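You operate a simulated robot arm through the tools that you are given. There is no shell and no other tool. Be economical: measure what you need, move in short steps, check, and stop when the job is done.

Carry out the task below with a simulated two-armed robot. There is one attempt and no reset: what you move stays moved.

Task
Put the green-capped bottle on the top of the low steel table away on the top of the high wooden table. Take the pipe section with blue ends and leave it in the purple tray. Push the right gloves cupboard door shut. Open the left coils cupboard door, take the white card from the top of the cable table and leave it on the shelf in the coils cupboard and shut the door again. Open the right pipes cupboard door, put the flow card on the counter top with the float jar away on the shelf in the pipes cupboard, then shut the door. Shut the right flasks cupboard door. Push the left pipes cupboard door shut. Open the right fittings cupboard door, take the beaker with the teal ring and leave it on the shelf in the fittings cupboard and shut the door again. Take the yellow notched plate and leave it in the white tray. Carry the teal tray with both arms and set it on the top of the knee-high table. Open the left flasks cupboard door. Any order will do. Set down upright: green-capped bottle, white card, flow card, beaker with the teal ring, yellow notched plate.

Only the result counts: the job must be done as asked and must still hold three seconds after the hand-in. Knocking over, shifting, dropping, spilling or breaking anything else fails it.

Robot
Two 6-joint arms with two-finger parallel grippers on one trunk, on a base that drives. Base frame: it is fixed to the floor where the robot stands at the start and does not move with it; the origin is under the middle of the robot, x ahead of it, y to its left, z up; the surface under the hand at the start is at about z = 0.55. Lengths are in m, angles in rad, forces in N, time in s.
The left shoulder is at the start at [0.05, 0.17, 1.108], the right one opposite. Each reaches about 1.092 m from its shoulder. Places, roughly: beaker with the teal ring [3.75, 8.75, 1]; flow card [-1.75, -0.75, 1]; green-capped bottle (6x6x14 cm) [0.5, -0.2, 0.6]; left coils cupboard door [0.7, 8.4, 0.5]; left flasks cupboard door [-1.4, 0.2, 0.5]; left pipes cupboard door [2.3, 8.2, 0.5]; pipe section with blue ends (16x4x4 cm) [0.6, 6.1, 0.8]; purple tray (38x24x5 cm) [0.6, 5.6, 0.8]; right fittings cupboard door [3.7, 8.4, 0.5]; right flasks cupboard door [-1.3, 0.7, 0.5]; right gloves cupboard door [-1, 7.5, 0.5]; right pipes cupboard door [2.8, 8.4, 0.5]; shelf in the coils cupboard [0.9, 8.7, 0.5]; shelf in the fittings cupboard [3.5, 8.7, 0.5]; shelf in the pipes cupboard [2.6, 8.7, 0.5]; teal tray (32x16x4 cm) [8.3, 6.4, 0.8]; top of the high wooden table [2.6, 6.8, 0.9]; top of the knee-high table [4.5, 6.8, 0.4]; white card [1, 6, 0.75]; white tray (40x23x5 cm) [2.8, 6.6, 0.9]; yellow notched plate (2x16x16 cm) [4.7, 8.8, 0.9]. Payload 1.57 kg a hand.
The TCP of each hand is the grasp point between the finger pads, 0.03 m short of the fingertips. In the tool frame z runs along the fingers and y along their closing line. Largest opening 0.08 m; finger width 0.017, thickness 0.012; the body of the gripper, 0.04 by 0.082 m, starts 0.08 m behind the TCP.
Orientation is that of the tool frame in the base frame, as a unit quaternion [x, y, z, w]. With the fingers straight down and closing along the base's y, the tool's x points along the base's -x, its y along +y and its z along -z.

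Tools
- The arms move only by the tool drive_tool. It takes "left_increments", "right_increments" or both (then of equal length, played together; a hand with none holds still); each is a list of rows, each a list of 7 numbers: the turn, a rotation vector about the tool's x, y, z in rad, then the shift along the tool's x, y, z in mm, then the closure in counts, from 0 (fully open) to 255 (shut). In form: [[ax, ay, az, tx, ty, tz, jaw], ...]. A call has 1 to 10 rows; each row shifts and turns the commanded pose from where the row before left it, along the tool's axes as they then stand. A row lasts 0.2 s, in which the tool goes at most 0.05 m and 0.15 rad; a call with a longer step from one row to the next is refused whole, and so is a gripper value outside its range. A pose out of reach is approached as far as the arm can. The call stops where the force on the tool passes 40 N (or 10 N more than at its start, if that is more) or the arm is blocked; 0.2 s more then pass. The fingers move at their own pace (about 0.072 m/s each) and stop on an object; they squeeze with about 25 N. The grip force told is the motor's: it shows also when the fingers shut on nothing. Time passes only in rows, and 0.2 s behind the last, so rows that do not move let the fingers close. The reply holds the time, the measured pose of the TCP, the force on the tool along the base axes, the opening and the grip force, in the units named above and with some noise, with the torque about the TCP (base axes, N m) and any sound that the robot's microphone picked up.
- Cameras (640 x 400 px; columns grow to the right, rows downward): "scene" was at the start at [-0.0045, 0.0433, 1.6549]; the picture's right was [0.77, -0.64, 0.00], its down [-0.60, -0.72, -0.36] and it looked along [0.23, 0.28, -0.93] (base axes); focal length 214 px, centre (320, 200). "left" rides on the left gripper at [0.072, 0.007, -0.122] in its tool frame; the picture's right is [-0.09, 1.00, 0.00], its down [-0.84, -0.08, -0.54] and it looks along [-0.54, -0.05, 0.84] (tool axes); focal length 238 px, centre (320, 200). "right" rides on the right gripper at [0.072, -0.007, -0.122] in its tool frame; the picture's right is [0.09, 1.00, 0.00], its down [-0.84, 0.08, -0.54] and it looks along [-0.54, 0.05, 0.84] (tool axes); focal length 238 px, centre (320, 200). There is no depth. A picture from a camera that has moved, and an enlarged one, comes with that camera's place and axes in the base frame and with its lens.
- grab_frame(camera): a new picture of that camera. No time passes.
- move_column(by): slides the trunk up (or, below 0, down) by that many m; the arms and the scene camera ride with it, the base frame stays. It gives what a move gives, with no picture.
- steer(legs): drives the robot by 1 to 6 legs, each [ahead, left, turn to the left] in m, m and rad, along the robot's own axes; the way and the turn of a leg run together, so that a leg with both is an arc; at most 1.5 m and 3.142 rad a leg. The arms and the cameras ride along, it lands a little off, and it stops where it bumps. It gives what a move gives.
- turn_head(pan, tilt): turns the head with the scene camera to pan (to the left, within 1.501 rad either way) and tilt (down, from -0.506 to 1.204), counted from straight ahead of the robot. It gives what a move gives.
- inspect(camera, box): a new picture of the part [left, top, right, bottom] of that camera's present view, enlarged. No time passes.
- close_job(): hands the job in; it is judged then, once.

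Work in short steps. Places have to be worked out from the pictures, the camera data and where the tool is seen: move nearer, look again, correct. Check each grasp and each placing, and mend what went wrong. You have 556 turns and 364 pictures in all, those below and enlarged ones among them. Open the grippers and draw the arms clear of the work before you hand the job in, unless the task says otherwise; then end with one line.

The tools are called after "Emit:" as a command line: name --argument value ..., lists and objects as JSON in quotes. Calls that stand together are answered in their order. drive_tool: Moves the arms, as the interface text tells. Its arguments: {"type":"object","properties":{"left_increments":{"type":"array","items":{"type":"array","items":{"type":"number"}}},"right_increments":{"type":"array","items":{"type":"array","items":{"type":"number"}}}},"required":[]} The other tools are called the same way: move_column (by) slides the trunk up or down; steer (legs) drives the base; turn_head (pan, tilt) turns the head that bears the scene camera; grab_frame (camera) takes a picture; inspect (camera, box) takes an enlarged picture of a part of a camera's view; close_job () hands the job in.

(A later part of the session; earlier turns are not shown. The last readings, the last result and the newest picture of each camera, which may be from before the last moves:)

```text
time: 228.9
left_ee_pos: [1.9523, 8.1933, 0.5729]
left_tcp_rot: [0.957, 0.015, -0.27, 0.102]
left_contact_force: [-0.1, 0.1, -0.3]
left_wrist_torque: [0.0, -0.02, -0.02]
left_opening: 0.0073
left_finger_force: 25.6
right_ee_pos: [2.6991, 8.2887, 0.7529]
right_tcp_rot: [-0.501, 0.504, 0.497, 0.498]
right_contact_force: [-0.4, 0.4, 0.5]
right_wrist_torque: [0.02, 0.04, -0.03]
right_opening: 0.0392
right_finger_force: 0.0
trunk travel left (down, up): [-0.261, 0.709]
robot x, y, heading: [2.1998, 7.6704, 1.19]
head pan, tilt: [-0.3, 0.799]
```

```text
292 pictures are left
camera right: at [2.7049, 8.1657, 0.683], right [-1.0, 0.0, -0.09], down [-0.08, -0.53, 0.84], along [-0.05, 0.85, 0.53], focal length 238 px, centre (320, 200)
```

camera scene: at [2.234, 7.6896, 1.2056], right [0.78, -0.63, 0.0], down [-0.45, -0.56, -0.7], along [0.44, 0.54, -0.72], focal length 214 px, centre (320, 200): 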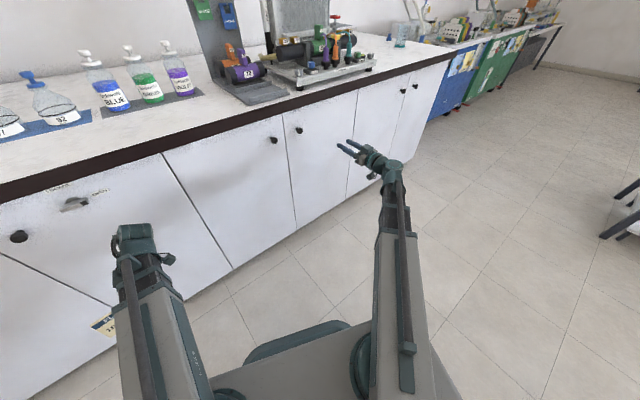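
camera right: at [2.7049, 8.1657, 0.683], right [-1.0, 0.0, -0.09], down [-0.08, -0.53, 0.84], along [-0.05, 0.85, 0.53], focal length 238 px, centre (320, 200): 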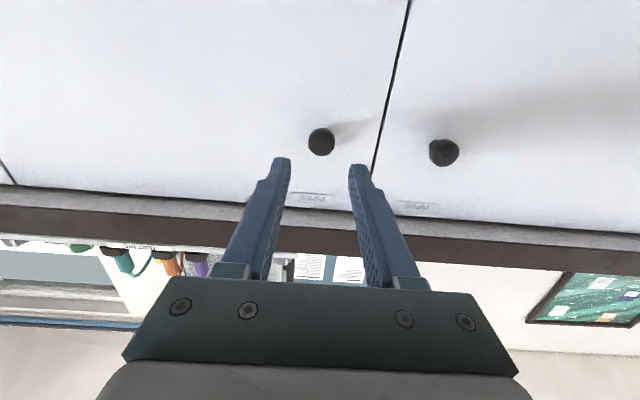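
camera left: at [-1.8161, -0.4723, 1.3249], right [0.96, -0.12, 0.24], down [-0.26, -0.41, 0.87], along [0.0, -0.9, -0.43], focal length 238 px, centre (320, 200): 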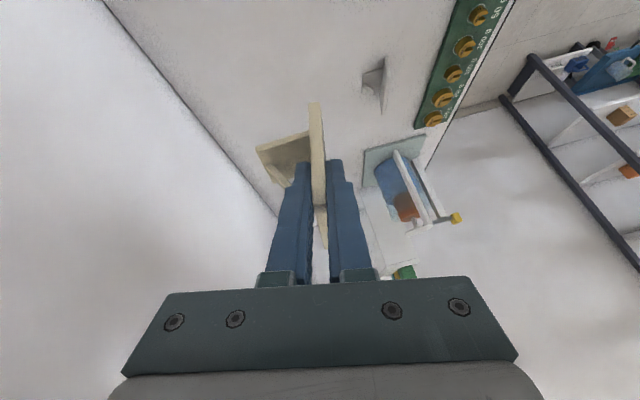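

Centred. I advance, grip the knob and pull the first part of the arc.

Emit:
drive_tool --right_increments '[[0, 0, 0, 0, 0, 30, 130], [0, 0, 0, 0, 0, 30, 130], [0, 0, 0, 0, 0, 28, 130], [0, 0, 0, 0, 0, 0, 255], [0, 0, 0, 0, 0, 0, 255], [0, 0, 0, 0, 0, 0, 255]]'

Emit:
drive_tool --right_increments '[[-0.078, 0, 0, 0, -3, -27.5, 255], [-0.078, 0, 0, 0, -3, -27.5, 255], [-0.078, 0, 0, 0, -3, -27.5, 255], [-0.078, 0, 0, 0, -3, -27.5, 255], [-0.078, 0, 0, 0, -3, -27.5, 255], [-0.078, 0, 0, 0, -3, -27.5, 255], [-0.078, 0, 0, 0, -3, -27.5, 255], [-0.078, 0, 0, 0, -3, -27.5, 255]]'

Emit:
grab_frame --camera "scene"

```text
time: 230.3
left_ee_pos: [1.9504, 8.1947, 0.5727]
left_tcp_rot: [0.958, 0.015, -0.269, 0.102]
left_contact_force: [-0.6, 0.5, -1.1]
left_wrist_torque: [0.0, -0.01, -0.01]
left_opening: 0.0074
left_finger_force: 25.1
right_ee_pos: [2.6977, 8.3763, 0.7529]
right_tcp_rot: [-0.503, 0.504, 0.496, 0.497]
right_contact_force: [-11.1, -0.4, -4.5]
right_wrist_torque: [-0.09, -0.19, 0.52]
right_opening: 0.0269
right_finger_force: 37.7
trunk travel left (down, up): [-0.261, 0.709]
robot x, y, heading: [2.1971, 7.6679, 1.184]
head pan, tilt: [-0.3, 0.799]
```

```text
time: 232.1
left_ee_pos: [1.9528, 8.1954, 0.5711]
left_tcp_rot: [0.957, 0.015, -0.271, 0.103]
left_contact_force: [0.3, 0.2, -0.8]
left_wrist_torque: [0.0, -0.02, 0.02]
left_opening: 0.0073
left_finger_force: 24.9
right_ee_pos: [2.7851, 8.1779, 0.7532]
right_tcp_rot: [0.626, -0.332, -0.626, -0.324]
right_contact_force: [30.1, 23.4, 0.0]
right_wrist_torque: [-0.64, -0.15, -0.86]
right_opening: 0.0268
right_finger_force: 37.8
trunk travel left (down, up): [-0.261, 0.709]
robot x, y, heading: [2.1967, 7.6618, 1.192]
head pan, tilt: [-0.3, 0.799]
```

```text
291 pictures are left
camera scene: at [2.2361, 7.6916, 1.2195], right [0.78, -0.63, 0.0], down [-0.45, -0.56, -0.7], along [0.44, 0.54, -0.72], focal length 214 px, centre (320, 200)
```

scene: 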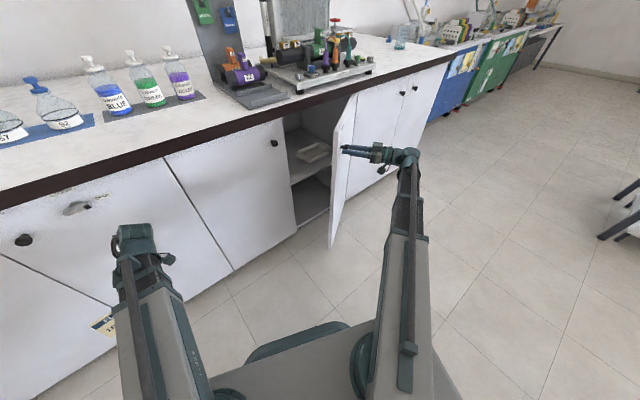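

The door is 36° open with an inward radial force of 38 N; I correct inward slightly and continue.

Emit:
drive_tool --right_increments '[[0, 0, 0, 0, -5, 0, 255], [-0.078, 0, 0, 0, -4, -27, 255], [-0.078, 0, 0, 0, -4, -27, 255], [-0.078, 0, 0, 0, -4, -27, 255], [-0.078, 0, 0, 0, -4, -27, 255], [-0.078, 0, 0, 0, -4, -27, 255], [-0.078, 0, 0, 0, -4, -27, 255]]'

Emit:
grab_frame --camera "scene"

```text
time: 233.7
left_ee_pos: [1.9527, 8.1949, 0.5713]
left_tcp_rot: [0.957, 0.015, -0.271, 0.103]
left_contact_force: [-0.3, 0.6, -0.4]
left_wrist_torque: [-0.01, 0.01, 0.0]
left_opening: 0.0075
left_finger_force: 24.8
right_ee_pos: [2.8619, 8.1121, 0.7527]
right_tcp_rot: [0.669, -0.236, -0.668, -0.227]
right_contact_force: [3.9, 3.9, -19.7]
right_wrist_torque: [-0.19, -0.13, -0.66]
right_opening: 0.0267
right_finger_force: 37.8
right hand out of reach, approached as far as the arm can: row 5, 6, 7
trunk travel left (down, up): [-0.261, 0.709]
robot x, y, heading: [2.1993, 7.6616, 1.185]
head pan, tilt: [-0.3, 0.799]
```

```text
290 pictures are left
camera scene: at [2.2356, 7.6907, 1.2194], right [0.78, -0.63, 0.0], down [-0.45, -0.56, -0.7], along [0.44, 0.54, -0.72], focal length 214 px, centre (320, 200)
```

scene: 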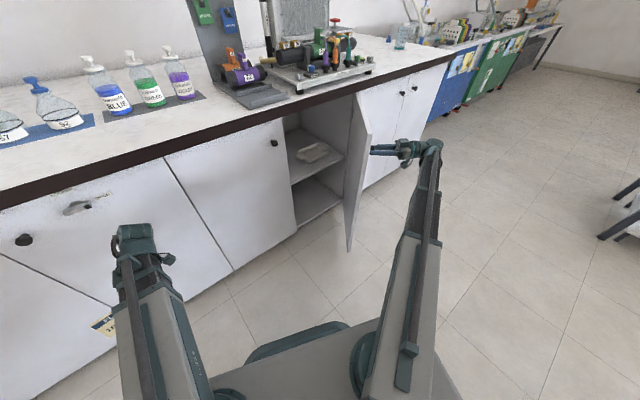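

Open 52°, wrist at its limit. I swing it further by shifting the base east with the knob held.

Emit:
steer --legs '[[0.022, -0.14, 0]]'

Emit:
grab_frame --camera "scene"

```text
time: 234.6
left_ee_pos: [1.9734, 8.1904, 0.5719]
left_tcp_rot: [0.958, 0.015, -0.269, 0.101]
left_contact_force: [0.0, 0.1, -0.2]
left_wrist_torque: [0.02, -0.01, 0.0]
left_opening: 0.007
left_finger_force: 25.1
right_ee_pos: [2.8759, 8.1027, 0.7534]
right_tcp_rot: [0.672, -0.232, -0.667, -0.22]
right_contact_force: [-0.2, 0.5, 0.5]
right_wrist_torque: [-0.19, -0.28, 0.22]
right_opening: 0.0269
right_finger_force: 37.6
trunk travel left (down, up): [-0.261, 0.709]
robot x, y, heading: [2.2188, 7.6585, 1.187]
head pan, tilt: [-0.3, 0.799]
stopped in leg 1: the force on the tool passed its limit at 48 N (the readings are from after the stop); the commanded pose is now the measured one
```

```text
289 pictures are left
camera scene: at [2.2553, 7.6845, 1.2198], right [0.78, -0.63, 0.0], down [-0.45, -0.56, -0.7], along [0.44, 0.54, -0.72], focal length 214 px, centre (320, 200)
```

scene: 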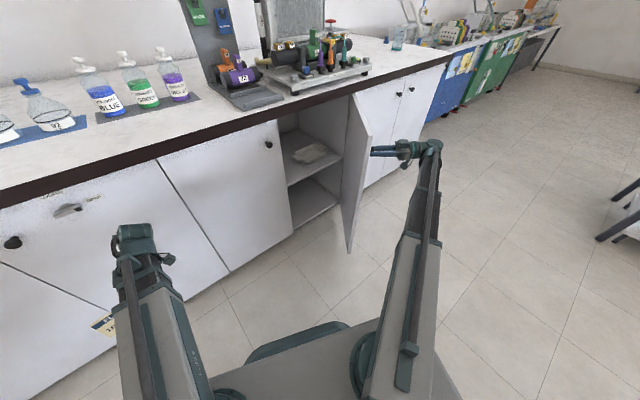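

I release the knob and go round to push the door from inside: open, back off, and turn the hand to +y.

Emit:
drive_tool --right_increments '[[0, 0, 0, 0, 0, 0, 0], [0, 0, 0, 0, 0, 0, 0], [0, 0, 0, 0, 0, -35, 0], [0, 0, 0, 0, 0, -35, 0]]'

Emit:
drive_tool --right_increments '[[0.13, 0, 0, 0, 0, -5, 255], [0.13, 0, 0, 0, 0, -5, 255], [0.13, 0, 0, 0, 0, -5, 255], [0.13, 0, 0, 0, 0, -5, 255], [0.13, 0, 0, 0, 0, -5, 255], [0.13, 0, 0, 0, 0, -5, 255], [0.13, 0, 0, 0, 0, -5, 255]]'

Emit:
grab_frame --camera "scene"

```text
time: 235.6
left_ee_pos: [1.9745, 8.1892, 0.5713]
left_tcp_rot: [0.957, 0.014, -0.27, 0.102]
left_contact_force: [-0.6, -0.8, -1.3]
left_wrist_torque: [0.02, -0.01, -0.01]
left_opening: 0.0074
left_finger_force: 25.2
right_ee_pos: [2.8764, 8.1026, 0.7512]
right_tcp_rot: [0.672, -0.231, -0.668, -0.221]
right_contact_force: [-0.3, -0.1, -0.2]
right_wrist_torque: [-0.01, 0.01, 0.0]
right_opening: 0.0799
right_finger_force: 0.2
right hand out of reach, approached as far as the arm can: row 3, 4
trunk travel left (down, up): [-0.261, 0.709]
robot x, y, heading: [2.2194, 7.6589, 1.191]
head pan, tilt: [-0.3, 0.799]
```

```text
time: 236.6
left_ee_pos: [1.973, 8.189, 0.573]
left_tcp_rot: [0.957, 0.014, -0.271, 0.102]
left_contact_force: [-0.2, 0.0, -0.4]
left_wrist_torque: [0.02, -0.02, -0.02]
left_opening: 0.0074
left_finger_force: 24.7
right_ee_pos: [2.8849, 8.0824, 0.7528]
right_tcp_rot: [0.593, -0.395, -0.587, -0.386]
right_contact_force: [-1.7, -5.0, 4.0]
right_wrist_torque: [0.62, 0.33, -0.13]
right_opening: 0.0291
right_finger_force: 39.0
trunk travel left (down, up): [-0.261, 0.709]
robot x, y, heading: [2.217, 7.6575, 1.191]
head pan, tilt: [-0.3, 0.799]
stopped in row 5 (right hand): the force on the tool passed its limit at 42 N (the readings are from after the stop); the commanded pose is now the measured one
```

```text
288 pictures are left
camera scene: at [2.2547, 7.6831, 1.2199], right [0.78, -0.63, 0.0], down [-0.45, -0.56, -0.7], along [0.44, 0.54, -0.72], focal length 214 px, centre (320, 200)
```

scene: 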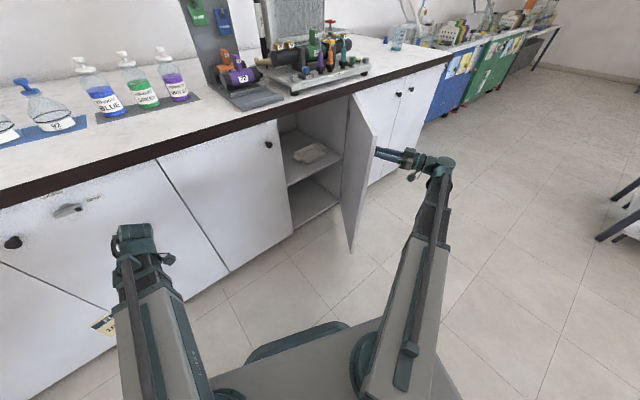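

The hand re-gripped the knob at a new angle, which frees the wrist; I use it to swing the door further.

Emit:
drive_tool --right_increments '[[-0.07, 0, 0, 0, -20, -18, 255], [-0.07, 0, 0, 0, -20, -18, 255], [-0.07, 0, 0, 0, -19, -20, 255], [-0.07, 0, 0, 0, -17, -22, 255], [-0.07, 0, 0, 0, -15, -23, 255]]'

Emit:
grab_frame --camera "scene"

```text
time: 237.2
left_ee_pos: [1.9732, 8.1884, 0.5719]
left_tcp_rot: [0.957, 0.014, -0.27, 0.102]
left_contact_force: [-0.7, 0.5, 0.0]
left_wrist_torque: [-0.02, -0.05, 0.01]
left_opening: 0.0072
left_finger_force: 24.8
right_ee_pos: [2.9276, 8.0631, 0.7528]
right_tcp_rot: [0.617, -0.355, -0.611, -0.346]
right_contact_force: [-1.7, -6.3, 5.5]
right_wrist_torque: [0.4, 0.25, -0.34]
right_opening: 0.0291
right_finger_force: 39.3
trunk travel left (down, up): [-0.261, 0.709]
robot x, y, heading: [2.2203, 7.6558, 1.181]
head pan, tilt: [-0.3, 0.799]
stopped in row 3 (right hand): the force on the tool passed its limit at 44 N (the readings are from after the stop); the commanded pose is now the measured one
```

```text
287 pictures are left
camera scene: at [2.2542, 7.6824, 1.2197], right [0.77, -0.63, 0.0], down [-0.45, -0.56, -0.7], along [0.44, 0.54, -0.72], focal length 214 px, centre (320, 200)
```

scene: 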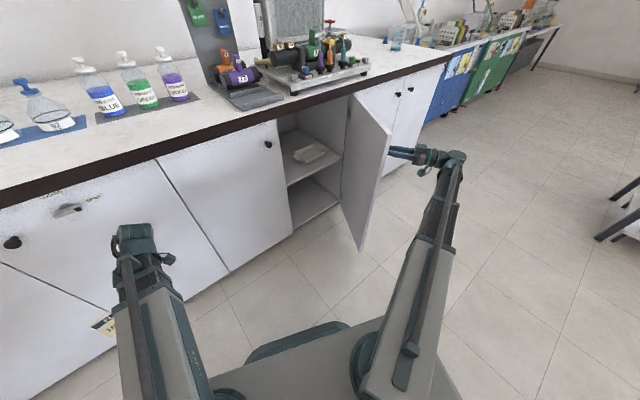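

About 70–75° open. One more nudge, then release.

Emit:
drive_tool --right_increments '[[-0.05, 0, 0, 0, -22, -14, 255], [-0.05, 0, 0, 0, -22, -14, 255], [0, 0, 0, 0, 0, 0, 60], [0, 0, 0, 0, 0, 0, 0], [0, 0, 0, 0, 0, 0, 0], [0, 0, 0, 0, 0, -30, 0], [0, 0, 0, 0, 0, -30, 0]]'

Emit:
grab_frame --camera "scene"

```text
time: 237.7
left_ee_pos: [1.9736, 8.1884, 0.5709]
left_tcp_rot: [0.957, 0.013, -0.27, 0.101]
left_contact_force: [-0.2, 0.3, -1.2]
left_wrist_torque: [0.03, -0.01, 0.01]
left_opening: 0.0076
left_finger_force: 24.7
right_ee_pos: [2.9465, 8.0566, 0.7531]
right_tcp_rot: [0.626, -0.339, -0.619, -0.331]
right_contact_force: [-0.8, -5.9, 7.7]
right_wrist_torque: [0.41, 0.28, -0.44]
right_opening: 0.0292
right_finger_force: 38.7
trunk travel left (down, up): [-0.261, 0.709]
robot x, y, heading: [2.2218, 7.6593, 1.185]
head pan, tilt: [-0.3, 0.799]
stopped in row 2 (right hand): the force on the tool passed its limit at 46 N (the readings are from after the stop); the commanded pose is now the measured one
```

```text
286 pictures are left
camera scene: at [2.2539, 7.6819, 1.2197], right [0.77, -0.63, 0.0], down [-0.45, -0.55, -0.7], along [0.44, 0.54, -0.72], focal length 214 px, centre (320, 200)
```

scene: 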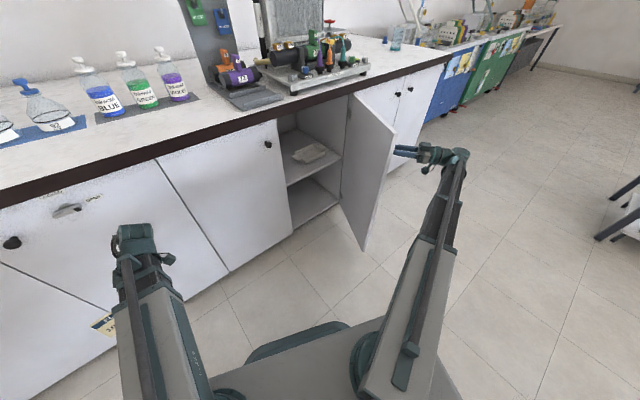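

The door is about 75° open. I release, back the right hand off and draw it south, clear of the door.

Emit:
drive_tool --right_increments '[[0, 0, 0, 0, 0, 0, 0], [0, 0, 0, 0, 0, 0, 0], [0, 0, 0, 0, 0, 0, 0], [0, 0, 0, 0, 0, -30, 0], [0, 0, 0, 0, 0, -30, 0], [0, 0, 0, 0, 0, -30, 0], [0, 0, 0, 0, 20, -40, 0], [0, 0, 0, 0, 20, -40, 0], [0, 0, 0, 0, 20, -40, 0], [0, 0, 0, 0, 20, -40, 0]]'

Emit:
grab_frame --camera "scene"

```text
time: 239.9
left_ee_pos: [1.9747, 8.1878, 0.5722]
left_tcp_rot: [0.958, 0.012, -0.27, 0.101]
left_contact_force: [-0.5, -0.6, -0.4]
left_wrist_torque: [0.04, -0.03, -0.02]
left_opening: 0.0074
left_finger_force: 24.6
right_ee_pos: [3.0104, 7.9067, 0.7519]
right_tcp_rot: [0.62, -0.353, -0.611, -0.342]
right_contact_force: [0.5, -0.6, 0.6]
right_wrist_torque: [0.01, 0.04, 0.0]
right_opening: 0.0799
right_finger_force: 0.0
right hand out of reach, approached as far as the arm can: row 8, 9, 10
trunk travel left (down, up): [-0.261, 0.709]
robot x, y, heading: [2.2207, 7.6575, 1.181]
head pan, tilt: [-0.3, 0.799]
```

```text
285 pictures are left
camera scene: at [2.2546, 7.6828, 1.2196], right [0.77, -0.63, 0.0], down [-0.45, -0.56, -0.7], along [0.44, 0.54, -0.72], focal length 214 px, centre (320, 200)
```

scene: 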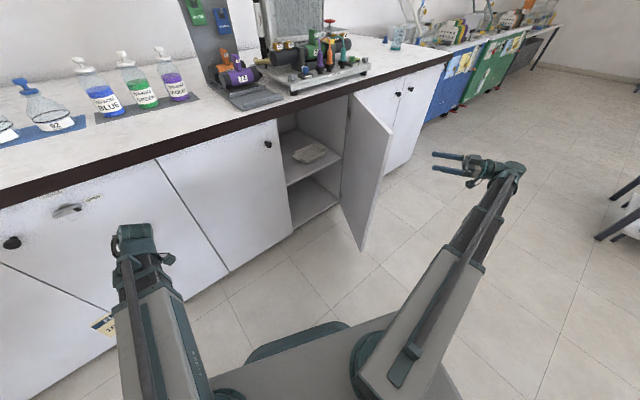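

I turn the right hand to the right, so it can fold away.

Emit:
drive_tool --right_increments '[[0.14, 0, 0, 0, 0, -10, 255], [0.14, 0, 0, 0, 0, -10, 255], [0.14, 0, 0, 0, 0, -10, 255], [0.14, 0, 0, 0, 0, -10, 255], [0.14, 0, 0, 0, 0, -10, 255], [0.14, 0, 0, 0, 0, -10, 255], [0.14, 0, 0, 0, -15, -10, 255], [0.14, 0, 0, 0, -15, -10, 255], [0.14, 0, 0, 0, -15, -10, 255], [0.14, 0, 0, 0, -15, -10, 255]]'

Emit:
drive_tool --right_increments '[[0, 0, 0, 0, -40, -20, 255], [0, 0, 0, 0, -40, -20, 255], [0, 0, 0, 0, -40, -20, 255], [0, 0, 0, 0, -40, -20, 255], [0, 0, 0, 0, -40, -20, 255]]'

```text
time: 242.1
left_ee_pos: [1.9744, 8.1891, 0.5727]
left_tcp_rot: [0.958, 0.013, -0.27, 0.101]
left_contact_force: [0.2, 0.1, -1.2]
left_wrist_torque: [0.01, 0.02, -0.03]
left_opening: 0.0074
left_finger_force: 24.6
right_ee_pos: [3.0587, 7.7879, 0.754]
right_tcp_rot: [-0.267, 0.659, 0.254, 0.656]
right_contact_force: [1.1, -0.6, 1.4]
right_wrist_torque: [0.0, 0.02, 0.03]
right_opening: 0.0001
right_finger_force: 21.8
trunk travel left (down, up): [-0.261, 0.709]
robot x, y, heading: [2.2192, 7.6542, 1.185]
head pan, tilt: [-0.3, 0.799]
```

```text
time: 243.3
left_ee_pos: [1.974, 8.1883, 0.5713]
left_tcp_rot: [0.957, 0.013, -0.27, 0.102]
left_contact_force: [0.0, -0.1, -1.1]
left_wrist_torque: [0.0, -0.03, 0.0]
left_opening: 0.0073
left_finger_force: 24.9
right_ee_pos: [3.1237, 7.5729, 0.7536]
right_tcp_rot: [-0.267, 0.658, 0.255, 0.656]
right_contact_force: [-0.3, -0.6, 0.3]
right_wrist_torque: [-0.01, 0.0, 0.01]
right_opening: 0.0001
right_finger_force: 21.6
right hand out of reach, approached as far as the arm can: row 4
trunk travel left (down, up): [-0.261, 0.709]
robot x, y, heading: [2.2157, 7.6559, 1.188]
head pan, tilt: [-0.3, 0.799]
```

I translate the base to (2.6, 7.6) and then turn it to face the cupboard squarely.

Emit:
steer --legs '[[0.1, -0.371, 0], [0, 0, 0.383]]'

Emit:
turn_head --pan 0.0 --tilt 0.8

Emit:
grab_frame --camera "scene"

```text
time: 246.8
left_ee_pos: [2.1758, 8.0107, 0.5721]
left_tcp_rot: [0.938, 0.195, -0.246, 0.15]
left_contact_force: [0.1, 0.6, -1.2]
left_wrist_torque: [0.0, -0.05, -0.01]
left_opening: 0.0072
left_finger_force: 25.1
right_ee_pos: [3.4721, 7.8671, 0.7533]
right_tcp_rot: [-0.386, 0.595, 0.375, 0.596]
right_contact_force: [-0.2, -0.4, -0.3]
right_wrist_torque: [0.02, -0.01, -0.02]
right_opening: 0.0
right_finger_force: 21.8
trunk travel left (down, up): [-0.261, 0.709]
robot x, y, heading: [2.6001, 7.6085, 1.568]
head pan, tilt: [-0.3, 0.799]
```

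```text
time: 247.7
left_ee_pos: [2.1768, 8.0099, 0.5726]
left_tcp_rot: [0.938, 0.194, -0.246, 0.149]
left_contact_force: [-1.4, 0.4, -0.6]
left_wrist_torque: [0.0, -0.01, 0.0]
left_opening: 0.007
left_finger_force: 25.0
right_ee_pos: [3.4728, 7.8683, 0.7523]
right_tcp_rot: [-0.387, 0.595, 0.376, 0.596]
right_contact_force: [0.1, -0.2, -0.7]
right_wrist_torque: [-0.03, -0.03, -0.03]
right_opening: 0.0002
right_finger_force: 21.5
trunk travel left (down, up): [-0.261, 0.709]
robot x, y, heading: [2.6045, 7.6104, 1.57]
head pan, tilt: [0.0, 0.799]
```

```text
284 pictures are left
camera scene: at [2.6025, 7.6503, 1.2196], right [1.0, 0.0, 0.0], down [0.0, -0.72, -0.7], along [0.0, 0.7, -0.72], focal length 214 px, centre (320, 200)
```

scene: 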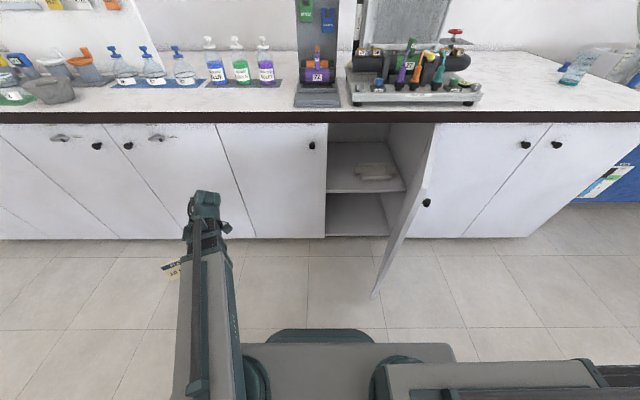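

The shelf (z≈0.5) has a free part at x 2.66–2.82, left of a small item. I turn the left hand (with the card) to point ahead, in place.

Emit:
drive_tool --left_increments '[[0.0758, -0.0273, 0.1208, 0, 0, 0, 255], [0.0758, -0.0273, 0.1208, 0, 0, 0, 255], [0.0758, -0.0273, 0.1208, 0, 0, 0, 255], [0.0758, -0.0273, 0.1208, 0, 0, 0, 255], [0.0758, -0.0273, 0.1208, 0, 0, 0, 255], [0.0758, -0.0273, 0.1208, 0, 0, 0, 255], [0.0758, -0.0273, 0.1208, 0, 0, 0, 255], [0.0758, -0.0273, 0.1208, 0, 0, 0, 255]]'

```text
time: 249.4
left_ee_pos: [2.1493, 8.0779, 0.5715]
left_tcp_rot: [0.89, -0.352, -0.289, -0.01]
left_contact_force: [-0.2, -1.0, -0.9]
left_wrist_torque: [-0.03, -0.01, -0.03]
left_opening: 0.0073
left_finger_force: 25.0
left hand out of reach, approached as far as the arm can: row 4, 5, 6, 7, 8
right_ee_pos: [3.473, 7.8681, 0.7542]
right_tcp_rot: [-0.387, 0.595, 0.375, 0.596]
right_contact_force: [-0.8, -0.5, -0.4]
right_wrist_torque: [-0.01, 0.0, 0.01]
right_opening: 0.0001
right_finger_force: 21.8
trunk travel left (down, up): [-0.261, 0.709]
robot x, y, heading: [2.603, 7.6093, 1.571]
head pan, tilt: [0.0, 0.799]
```

Good. I move the hand a bit forward and turn the rest.

Emit:
drive_tool --left_increments '[[0, 0, 0, -31, -24, 14, 255], [0, 0, 0, -31, -24, 14, 255], [0, 0, 0, -31, -24, 14, 255], [0.0758, -0.0273, 0.1208, 0, 0, 0, 255], [0.0758, -0.0273, 0.1208, 0, 0, 0, 255], [0.0758, -0.0273, 0.1208, 0, 0, 0, 255], [0.0758, -0.0273, 0.1208, 0, 0, 0, 255], [0.0758, -0.0273, 0.1208, 0, 0, 0, 255], [0.0758, -0.0273, 0.1208, 0, 0, 0, 255], [0.0758, -0.0273, 0.1208, 0, 0, 0, 255]]'

Emit:
drive_tool --left_increments '[[0.0758, -0.0273, 0.1208, 0, 0, 0, 255], [0, 0, 0, 0, 0, 0, 255]]'

Emit:
grab_frame --camera "scene"

```text
time: 251.7
left_ee_pos: [2.119, 8.1998, 0.572]
left_tcp_rot: [-0.607, 0.74, 0.248, 0.15]
left_contact_force: [-0.2, 0.3, -0.5]
left_wrist_torque: [-0.01, -0.01, 0.01]
left_opening: 0.0073
left_finger_force: 25.1
right_ee_pos: [3.4724, 7.8667, 0.753]
right_tcp_rot: [-0.387, 0.595, 0.375, 0.596]
right_contact_force: [0.4, 0.1, -0.4]
right_wrist_torque: [0.04, -0.01, 0.0]
right_opening: 0.0
right_finger_force: 22.3
trunk travel left (down, up): [-0.261, 0.709]
robot x, y, heading: [2.6037, 7.6096, 1.569]
head pan, tilt: [0.0, 0.799]
```

```text
time: 252.2
left_ee_pos: [2.1198, 8.1994, 0.572]
left_tcp_rot: [-0.552, 0.782, 0.237, 0.167]
left_contact_force: [-0.2, -0.5, -1.5]
left_wrist_torque: [0.01, -0.02, -0.02]
left_opening: 0.0073
left_finger_force: 24.9
right_ee_pos: [3.4724, 7.8675, 0.7534]
right_tcp_rot: [-0.387, 0.595, 0.375, 0.596]
right_contact_force: [-0.2, 0.4, -0.8]
right_wrist_torque: [0.0, 0.0, 0.01]
right_opening: 0.0
right_finger_force: 21.2
trunk travel left (down, up): [-0.261, 0.709]
robot x, y, heading: [2.6042, 7.6098, 1.57]
head pan, tilt: [0.0, 0.799]
```

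```text
283 pictures are left
camera scene: at [2.6024, 7.6503, 1.2196], right [1.0, 0.0, 0.0], down [0.0, -0.72, -0.7], along [0.0, 0.7, -0.72], focal length 214 px, centre (320, 200)
```

scene: 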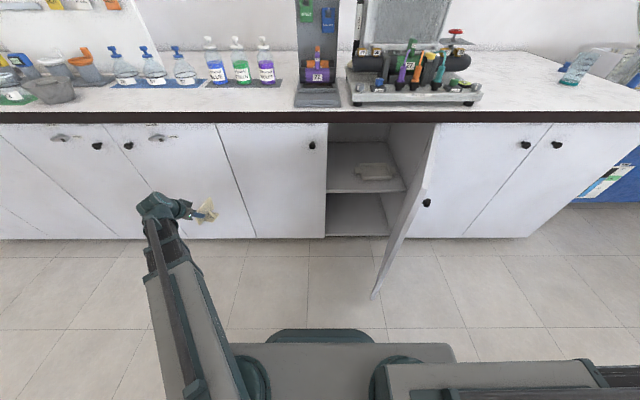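

The card now faces ahead. I move it sideways to x≈2.735 in front of the opening.

Emit:
drive_tool --left_increments '[[0, 0, 0, -15.9, -41, 0.8, 255], [0, 0, 0, -15.9, -41, 0.8, 255], [0, 0, 0, -15.9, -41, 0.8, 255], [0, 0, 0, -15.9, -41, 0.8, 255], [0, 0, 0, -15.9, -41, 0.8, 255], [0, 0, 0, -15.9, -41, 0.8, 255], [0, 0, 0, -15.9, -41, 0.8, 255]]'

Emit:
drive_tool --left_increments '[[0, 0, 0, -15.9, -41, 0.8, 255], [0, 0, 0, -15.9, -41, 0.8, 255], [0, 0, 0, -15.9, -41, 0.8, 255], [0, 0, 0, -15.9, -41, 0.8, 255], [0, 0, 0, -15.9, -41, 0.8, 255], [0, 0, 0, -15.9, -41, 0.8, 255], [0, 0, 0, -15.9, -41, 0.8, 255]]'

Emit:
grab_frame --camera "left"

Emit:
grab_frame --camera "scene"

```text
time: 253.8
left_ee_pos: [2.4287, 8.2093, 0.5721]
left_tcp_rot: [-0.552, 0.781, 0.238, 0.168]
left_contact_force: [0.2, 0.5, -0.4]
left_wrist_torque: [-0.01, 0.01, -0.02]
left_opening: 0.0072
left_finger_force: 25.1
right_ee_pos: [3.4728, 7.8687, 0.7536]
right_tcp_rot: [-0.388, 0.595, 0.375, 0.596]
right_contact_force: [-0.3, -0.5, 0.4]
right_wrist_torque: [0.0, 0.02, 0.02]
right_opening: 0.0
right_finger_force: 21.1
trunk travel left (down, up): [-0.261, 0.709]
robot x, y, heading: [2.6016, 7.6082, 1.565]
head pan, tilt: [0.0, 0.799]
```

```text
time: 255.4
left_ee_pos: [2.7369, 8.2189, 0.5712]
left_tcp_rot: [-0.553, 0.781, 0.238, 0.167]
left_contact_force: [1.1, 1.6, -0.8]
left_wrist_torque: [-0.01, -0.03, -0.01]
left_opening: 0.0073
left_finger_force: 25.3
right_ee_pos: [3.4739, 7.8684, 0.7542]
right_tcp_rot: [-0.387, 0.595, 0.375, 0.596]
right_contact_force: [0.0, 0.4, 0.6]
right_wrist_torque: [0.03, 0.01, 0.0]
right_opening: 0.0
right_finger_force: 21.1
trunk travel left (down, up): [-0.261, 0.709]
robot x, y, heading: [2.6046, 7.6082, 1.571]
head pan, tilt: [0.0, 0.799]
```

```text
282 pictures are left
camera left: at [2.7063, 8.0964, 0.637], right [-0.91, 0.35, 0.23], down [0.35, 0.33, 0.87], along [0.23, 0.88, -0.43], focal length 238 px, centre (320, 200)
```

left: 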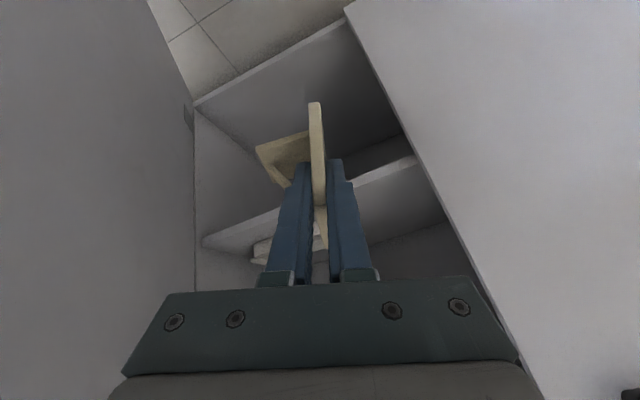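

```text
281 pictures are left
camera scene: at [2.6023, 7.6503, 1.2196], right [1.0, 0.0, 0.0], down [0.0, -0.72, -0.7], along [0.0, 0.7, -0.72], focal length 214 px, centre (320, 200)
```

scene: 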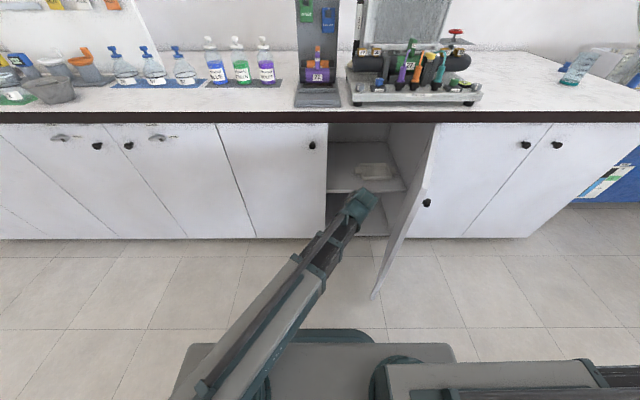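

The card is in front of the opening, above shelf level. I move it in by 0.2 m and look.

Emit:
drive_tool --left_increments '[[0, 0, 0, -29, 10.3, 20.6, 255], [0, 0, 0, -29, 10.3, 20.6, 255], [0, 0, 0, -29, 10.3, 20.6, 255], [0, 0, 0, -29, 10.3, 20.6, 255], [0, 0, 0, -29, 10.3, 20.6, 255], [0, 0, 0, 0, 0, 0, 255]]'

Emit:
grab_frame --camera "left"

Emit:
inspect --camera "scene" --box '[290, 110, 450, 210]'

```text
time: 256.9
left_ee_pos: [2.7333, 8.4069, 0.5715]
left_tcp_rot: [-0.551, 0.782, 0.237, 0.169]
left_contact_force: [-0.2, -0.9, -0.3]
left_wrist_torque: [0.01, -0.02, -0.01]
left_opening: 0.0072
left_finger_force: 24.5
right_ee_pos: [3.4728, 7.8675, 0.7534]
right_tcp_rot: [-0.387, 0.595, 0.375, 0.596]
right_contact_force: [-0.1, -0.1, -0.3]
right_wrist_torque: [-0.04, 0.0, -0.01]
right_opening: 0.0002
right_finger_force: 21.5
trunk travel left (down, up): [-0.261, 0.709]
robot x, y, heading: [2.6072, 7.608, 1.568]
head pan, tilt: [0.0, 0.799]
```

```text
280 pictures are left
camera left: at [2.7044, 8.2827, 0.637], right [-0.91, 0.35, 0.23], down [0.35, 0.33, 0.87], along [0.23, 0.88, -0.43], focal length 238 px, centre (320, 200)
```

left: 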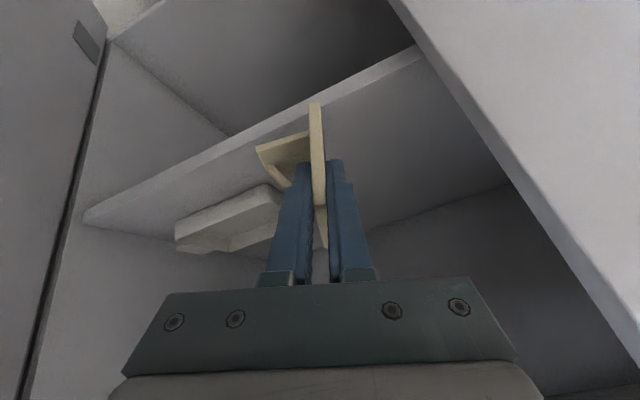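

```text
4.00 times, centred on (370, 160) of scene
camera zoom: at [2.6025, 7.6503, 1.2196], right [1.0, 0.0, 0.0], down [0.0, -0.72, -0.7], along [0.0, 0.7, -0.72], focal length 858 px, centre (120, 360)
```

zoom: 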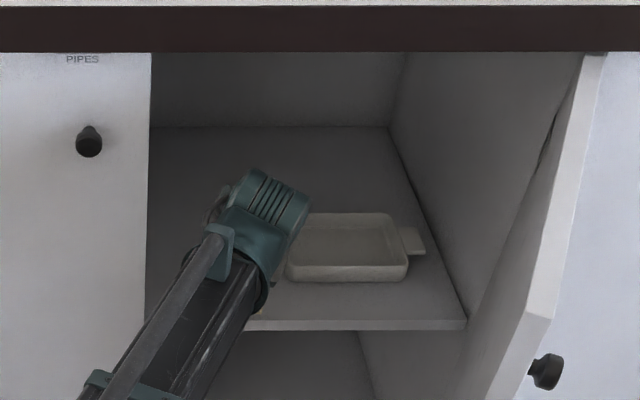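

Shelf top is at z≈0.465, its front edge y≈8.44; the small tray on it starts at x≈2.82, so there's room. I move in 8 cm further and lower.

Emit:
drive_tool --left_increments '[[0, 0, 0, -31, 11, 22, 255], [0, 0, 0, -31, 11, 22, 255], [0, 0, 0, 0, 0, 0, 255]]'

Emit:
move_column --by -0.042

Emit:
grab_frame --camera "left"

```text
time: 257.6
left_ee_pos: [2.7348, 8.4842, 0.5721]
left_tcp_rot: [-0.552, 0.782, 0.237, 0.167]
left_contact_force: [-0.1, -0.8, -0.8]
left_wrist_torque: [-0.04, -0.02, -0.03]
left_opening: 0.0076
left_finger_force: 25.3
right_ee_pos: [3.4728, 7.868, 0.7531]
right_tcp_rot: [-0.387, 0.595, 0.375, 0.596]
right_contact_force: [-0.7, -0.6, -0.1]
right_wrist_torque: [0.0, 0.03, -0.01]
right_opening: 0.0006
right_finger_force: 21.3
trunk travel left (down, up): [-0.261, 0.709]
robot x, y, heading: [2.6014, 7.6123, 1.571]
head pan, tilt: [0.0, 0.799]
```

```text
time: 258.5
left_ee_pos: [2.7347, 8.484, 0.5301]
left_tcp_rot: [-0.552, 0.782, 0.237, 0.167]
left_contact_force: [1.2, 1.2, 4.4]
left_wrist_torque: [0.43, -0.02, -0.02]
left_opening: 0.0073
left_finger_force: 25.2
right_ee_pos: [3.4734, 7.8688, 0.7113]
right_tcp_rot: [-0.388, 0.595, 0.375, 0.596]
right_contact_force: [0.1, -0.3, 0.2]
right_wrist_torque: [-0.01, -0.02, -0.01]
right_opening: 0.0
right_finger_force: 21.7
trunk travel left (down, up): [-0.219, 0.751]
robot x, y, heading: [2.6037, 7.6077, 1.563]
head pan, tilt: [0.0, 0.799]
```

```text
278 pictures are left
camera left: at [2.7049, 8.3616, 0.5954], right [-0.91, 0.35, 0.23], down [0.35, 0.33, 0.87], along [0.23, 0.88, -0.42], focal length 238 px, centre (320, 200)
```

left: 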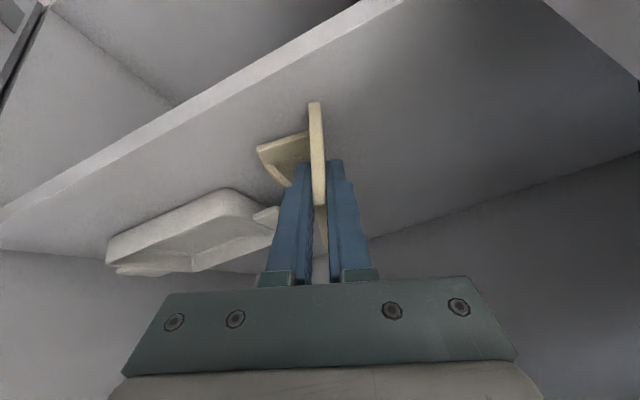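

Contact begins (4 N). I lower 4 mm more and open the fingers gently.

Emit:
move_column --by -0.004

Emit:
drive_tool --left_increments '[[0, 0, 0, 0, 0, 0, 220], [0, 0, 0, 0, 0, 0, 190], [0, 0, 0, 0, 0, 0, 160], [0, 0, 0, 0, 0, 0, 150], [0, 0, 0, 0, 0, 0, 150]]'

Emit:
grab_frame --camera "left"

```text
time: 259.0
left_ee_pos: [2.7349, 8.4846, 0.5281]
left_tcp_rot: [-0.551, 0.782, 0.238, 0.168]
left_contact_force: [-1.5, 1.6, 22.8]
left_wrist_torque: [0.23, 0.23, 0.07]
left_opening: 0.0074
left_finger_force: 25.1
right_ee_pos: [3.4727, 7.8661, 0.7077]
right_tcp_rot: [-0.386, 0.595, 0.376, 0.597]
right_contact_force: [0.2, 0.5, -0.4]
right_wrist_torque: [0.01, -0.02, 0.02]
right_opening: 0.0001
right_finger_force: 22.0
trunk travel left (down, up): [-0.215, 0.755]
robot x, y, heading: [2.6073, 7.6084, 1.568]
head pan, tilt: [0.0, 0.799]
```

```text
time: 260.2
left_ee_pos: [2.7348, 8.4855, 0.5258]
left_tcp_rot: [-0.553, 0.781, 0.238, 0.167]
left_contact_force: [0.1, 0.5, -0.3]
left_wrist_torque: [0.0, 0.0, 0.0]
left_opening: 0.033
left_finger_force: 0.0
right_ee_pos: [3.4729, 7.8679, 0.7086]
right_tcp_rot: [-0.387, 0.595, 0.376, 0.596]
right_contact_force: [-0.2, -0.2, -0.4]
right_wrist_torque: [-0.01, 0.0, -0.03]
right_opening: 0.0002
right_finger_force: 21.8
trunk travel left (down, up): [-0.215, 0.755]
robot x, y, heading: [2.601, 7.6093, 1.577]
head pan, tilt: [0.0, 0.799]
```

```text
277 pictures are left
camera left: at [2.7048, 8.3615, 0.591], right [-0.91, 0.35, 0.23], down [0.35, 0.33, 0.87], along [0.23, 0.88, -0.43], focal length 238 px, centre (320, 200)
```

left: 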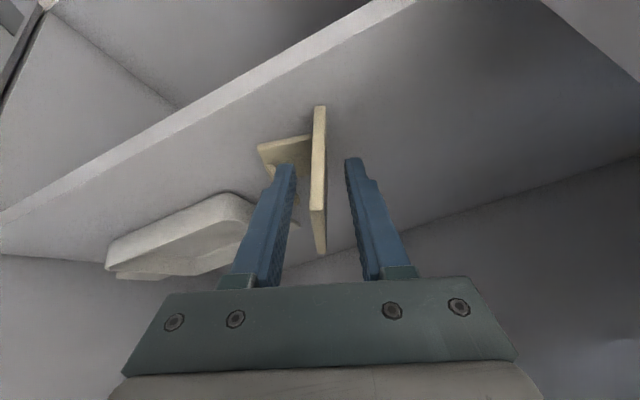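

The card stands on the shelf. I raise 5 cm, then draw the hand straight back out.

Emit:
move_column --by 0.05

Emit:
drive_tool --left_increments '[[0, 0, 0, 29, -10.3, -20.6, 150], [0, 0, 0, 29, -10.3, -20.6, 150], [0, 0, 0, 29, -10.3, -20.6, 150], [0, 0, 0, 29, -10.3, -20.6, 150], [0, 0, 0, 29, -10.3, -20.6, 150], [0, 0, 0, 29, -10.3, -20.6, 150], [0, 0, 0, 29, -10.3, -20.6, 150]]'

Emit:
grab_frame --camera "left"

```text
time: 261.1
left_ee_pos: [2.7346, 8.4843, 0.5754]
left_tcp_rot: [-0.552, 0.781, 0.237, 0.167]
left_contact_force: [-0.8, -0.3, -0.3]
left_wrist_torque: [0.01, -0.03, -0.01]
left_opening: 0.0328
left_finger_force: 0.0
right_ee_pos: [3.4732, 7.8688, 0.7567]
right_tcp_rot: [-0.388, 0.595, 0.374, 0.596]
right_contact_force: [0.0, 0.3, -0.2]
right_wrist_torque: [-0.01, 0.01, -0.04]
right_opening: 0.0
right_finger_force: 21.1
trunk travel left (down, up): [-0.265, 0.705]
robot x, y, heading: [2.6021, 7.6138, 1.57]
head pan, tilt: [0.0, 0.799]
```

```text
time: 262.8
left_ee_pos: [2.7342, 8.2252, 0.5762]
left_tcp_rot: [-0.552, 0.782, 0.237, 0.168]
left_contact_force: [-0.7, -0.2, 0.2]
left_wrist_torque: [-0.01, 0.04, 0.02]
left_opening: 0.0332
left_finger_force: 0.0
right_ee_pos: [3.4728, 7.8682, 0.7583]
right_tcp_rot: [-0.386, 0.596, 0.374, 0.597]
right_contact_force: [-0.7, 0.5, 0.0]
right_wrist_torque: [0.01, -0.02, 0.0]
right_opening: 0.0002
right_finger_force: 21.6
trunk travel left (down, up): [-0.265, 0.705]
robot x, y, heading: [2.6021, 7.6068, 1.57]
head pan, tilt: [0.0, 0.799]
```

```text
276 pictures are left
camera left: at [2.7045, 8.1019, 0.641], right [-0.91, 0.35, 0.23], down [0.35, 0.33, 0.87], along [0.23, 0.88, -0.43], focal length 238 px, centre (320, 200)
```

left: 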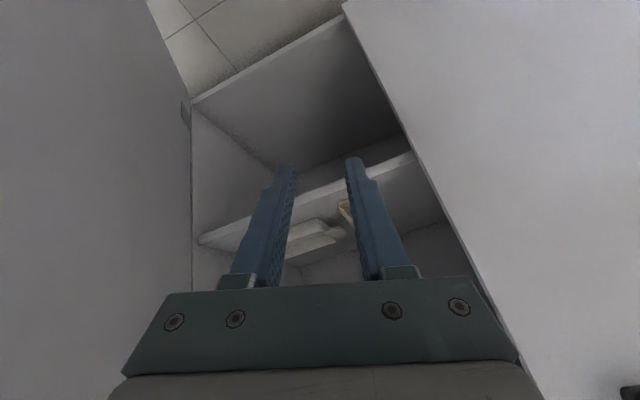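

I bring the left hand away to the left and shift the base west by 0.3, which also places the right fist just east of the door.

Emit:
drive_tool --left_increments '[[0, 0, 0, 15.9, 41, -0.8, 255], [0, 0, 0, 15.9, 41, -0.8, 255], [0, 0, 0, 15.9, 41, -0.8, 255], [0, 0, 0, 15.9, 41, -0.8, 255], [0, 0, 0, 15.9, 41, -0.8, 255], [0, 0, 0, 15.9, 41, -0.8, 255], [0, 0, 0, 15.9, 41, -0.8, 255], [0, 0, 0, 15.9, 41, -0.8, 255]]'

Emit:
steer --legs '[[0, 0.32, 0]]'

Emit:
turn_head --pan -0.5 --tilt 0.8

Emit:
grab_frame --camera "scene"

```text
time: 264.6
left_ee_pos: [2.3841, 8.2143, 0.5767]
left_tcp_rot: [-0.552, 0.781, 0.238, 0.167]
left_contact_force: [-0.5, 1.0, -0.6]
left_wrist_torque: [0.01, 0.02, 0.01]
left_opening: 0.0001
left_finger_force: 21.1
right_ee_pos: [3.473, 7.867, 0.7579]
right_tcp_rot: [-0.387, 0.596, 0.374, 0.596]
right_contact_force: [-0.1, -0.4, -0.4]
right_wrist_torque: [0.01, -0.02, 0.01]
right_opening: 0.0002
right_finger_force: 20.7
trunk travel left (down, up): [-0.265, 0.705]
robot x, y, heading: [2.6008, 7.6131, 1.569]
head pan, tilt: [0.0, 0.799]
```

```text
time: 266.7
left_ee_pos: [2.0615, 8.2152, 0.5772]
left_tcp_rot: [-0.552, 0.782, 0.238, 0.168]
left_contact_force: [0.0, -0.8, 0.4]
left_wrist_torque: [-0.03, 0.0, 0.01]
left_opening: 0.0
left_finger_force: 21.4
right_ee_pos: [3.1505, 7.8694, 0.7591]
right_tcp_rot: [-0.387, 0.595, 0.375, 0.596]
right_contact_force: [0.7, 0.7, 0.5]
right_wrist_torque: [0.0, -0.01, 0.0]
right_opening: 0.0002
right_finger_force: 21.2
trunk travel left (down, up): [-0.265, 0.705]
robot x, y, heading: [2.2787, 7.6103, 1.57]
head pan, tilt: [0.0, 0.799]
```

```text
time: 267.6
left_ee_pos: [2.0609, 8.2156, 0.5754]
left_tcp_rot: [-0.552, 0.782, 0.237, 0.167]
left_contact_force: [0.1, -0.5, 0.8]
left_wrist_torque: [0.0, 0.01, 0.01]
left_opening: 0.0
left_finger_force: 21.3
right_ee_pos: [3.1504, 7.8688, 0.7571]
right_tcp_rot: [-0.388, 0.594, 0.377, 0.595]
right_contact_force: [-0.4, -0.3, -0.1]
right_wrist_torque: [0.03, 0.01, 0.01]
right_opening: 0.0001
right_finger_force: 21.5
trunk travel left (down, up): [-0.265, 0.705]
robot x, y, heading: [2.2777, 7.6111, 1.568]
head pan, tilt: [-0.499, 0.799]
```

```text
275 pictures are left
camera scene: at [2.3192, 7.6409, 1.2236], right [0.88, -0.48, 0.0], down [-0.34, -0.63, -0.7], along [0.33, 0.61, -0.72], focal length 214 px, centre (320, 200)
```

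scene: 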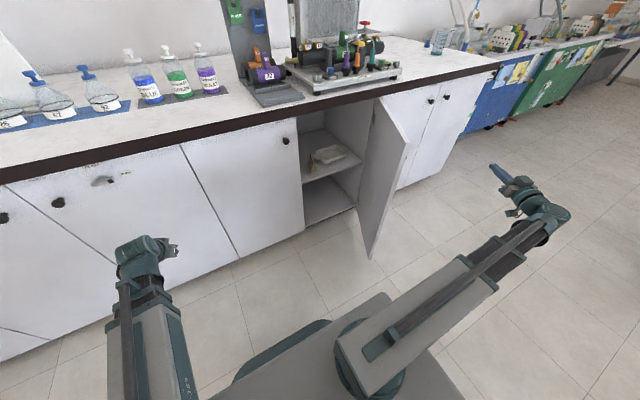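

The card is seen standing on the shelf. I move the fist north beside the door and push it west.

Emit:
drive_tool --right_increments '[[0, 0, 0, 0, 21, 36, 255], [0, 0, 0, 0, 21, 36, 255], [0, 0, 0, 0, 21, 36, 255], [0, 0, 0, 0, 21, 36, 255], [0, 0, 0, 0, 21, 36, 255], [0, 0, 0, 0, 39.5, -15.5, 255], [0, 0, 0, 0, 39.5, -15.5, 255], [0, 0, 0, 0, 39.5, -15.5, 255], [0, 0, 0, 0, 39.5, -15.5, 255]]'

Emit:
drive_tool --right_increments '[[0, 0, 0, 0, 38, 4.5, 255], [0, 0, 0, 0, 38, 4.5, 255], [0, 0, 0, 0, 38, 4.5, 255], [0, 0, 0, 0, 38, 4.5, 255], [0, 0, 0, 0, 37, 24, 255], [0, 0, 0, 0, 37, 24, 255], [0, 0, 0, 0, 37, 24, 255]]'

Emit:
grab_frame --camera "scene"

```text
time: 269.6
left_ee_pos: [2.0617, 8.2159, 0.5759]
left_tcp_rot: [-0.552, 0.782, 0.237, 0.168]
left_contact_force: [-0.5, 0.8, 0.6]
left_wrist_torque: [-0.01, 0.0, 0.03]
left_opening: 0.0
left_finger_force: 21.1
right_ee_pos: [2.96, 8.086, 0.7556]
right_tcp_rot: [-0.387, 0.596, 0.373, 0.596]
right_contact_force: [0.6, 0.3, 0.2]
right_wrist_torque: [0.0, -0.02, -0.02]
right_opening: 0.0
right_finger_force: 21.3
right hand out of reach, approached as far as the arm can: row 5
trunk travel left (down, up): [-0.265, 0.705]
robot x, y, heading: [2.2792, 7.6091, 1.571]
head pan, tilt: [-0.499, 0.799]
```

```text
time: 271.2
left_ee_pos: [2.0627, 8.2157, 0.577]
left_tcp_rot: [-0.552, 0.782, 0.237, 0.167]
left_contact_force: [-0.3, 0.0, -0.4]
left_wrist_torque: [-0.01, 0.01, 0.0]
left_opening: 0.0
left_finger_force: 21.2
right_ee_pos: [2.7599, 8.2773, 0.7564]
right_tcp_rot: [-0.387, 0.596, 0.375, 0.596]
right_contact_force: [0.1, 0.1, 0.4]
right_wrist_torque: [-0.02, 0.0, 0.01]
right_opening: 0.0
right_finger_force: 21.4
right hand out of reach, approached as far as the arm can: row 3
trunk travel left (down, up): [-0.265, 0.705]
robot x, y, heading: [2.2801, 7.609, 1.574]
head pan, tilt: [-0.499, 0.799]
```

```text
274 pictures are left
camera scene: at [2.3193, 7.6408, 1.2236], right [0.88, -0.48, 0.0], down [-0.34, -0.63, -0.7], along [0.33, 0.61, -0.72], focal length 214 px, centre (320, 200)
```

scene: 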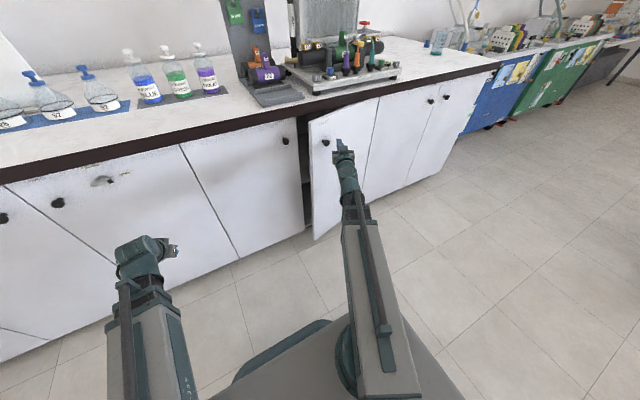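

Nearly shut. I push the rest forward until contact.

Emit:
drive_tool --right_increments '[[0, 0, 0, 0, 8, 28, 255], [0, 0, 0, 0, 8, 28, 255], [0, 0, 0, 0, 8, 24, 255], [0, 0, 0, 0, 6, 20, 255], [0, 0, 0, 0, 4, 12, 255], [0, 0, 0, 0, 4, 12, 255]]'

Emit:
inspect --camera "scene" --box '[210, 60, 450, 220]'

```text
time: 272.6
left_ee_pos: [2.0613, 8.2146, 0.5763]
left_tcp_rot: [-0.552, 0.782, 0.237, 0.168]
left_contact_force: [0.3, -0.5, -0.3]
left_wrist_torque: [0.0, 0.0, 0.0]
left_opening: 0.0
left_finger_force: 21.0
right_ee_pos: [2.7751, 8.3855, 0.7573]
right_tcp_rot: [-0.388, 0.596, 0.374, 0.596]
right_contact_force: [-9.8, -23.2, -10.1]
right_wrist_torque: [-0.19, 0.0, 0.2]
right_opening: 0.0
right_finger_force: 22.0
right hand out of reach, approached as far as the arm can: row 2, 3, 4
trunk travel left (down, up): [-0.265, 0.705]
robot x, y, heading: [2.2785, 7.6079, 1.569]
head pan, tilt: [-0.499, 0.799]
```

```text
2.50 times, centred on (330, 140) of scene
camera zoom: at [2.319, 7.6398, 1.2234], right [0.88, -0.48, 0.0], down [-0.34, -0.63, -0.7], along [0.33, 0.61, -0.72], focal length 536 px, centre (295, 350)
```

zoom: 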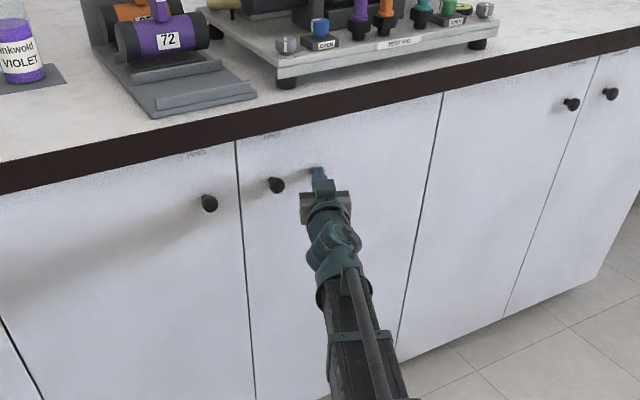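

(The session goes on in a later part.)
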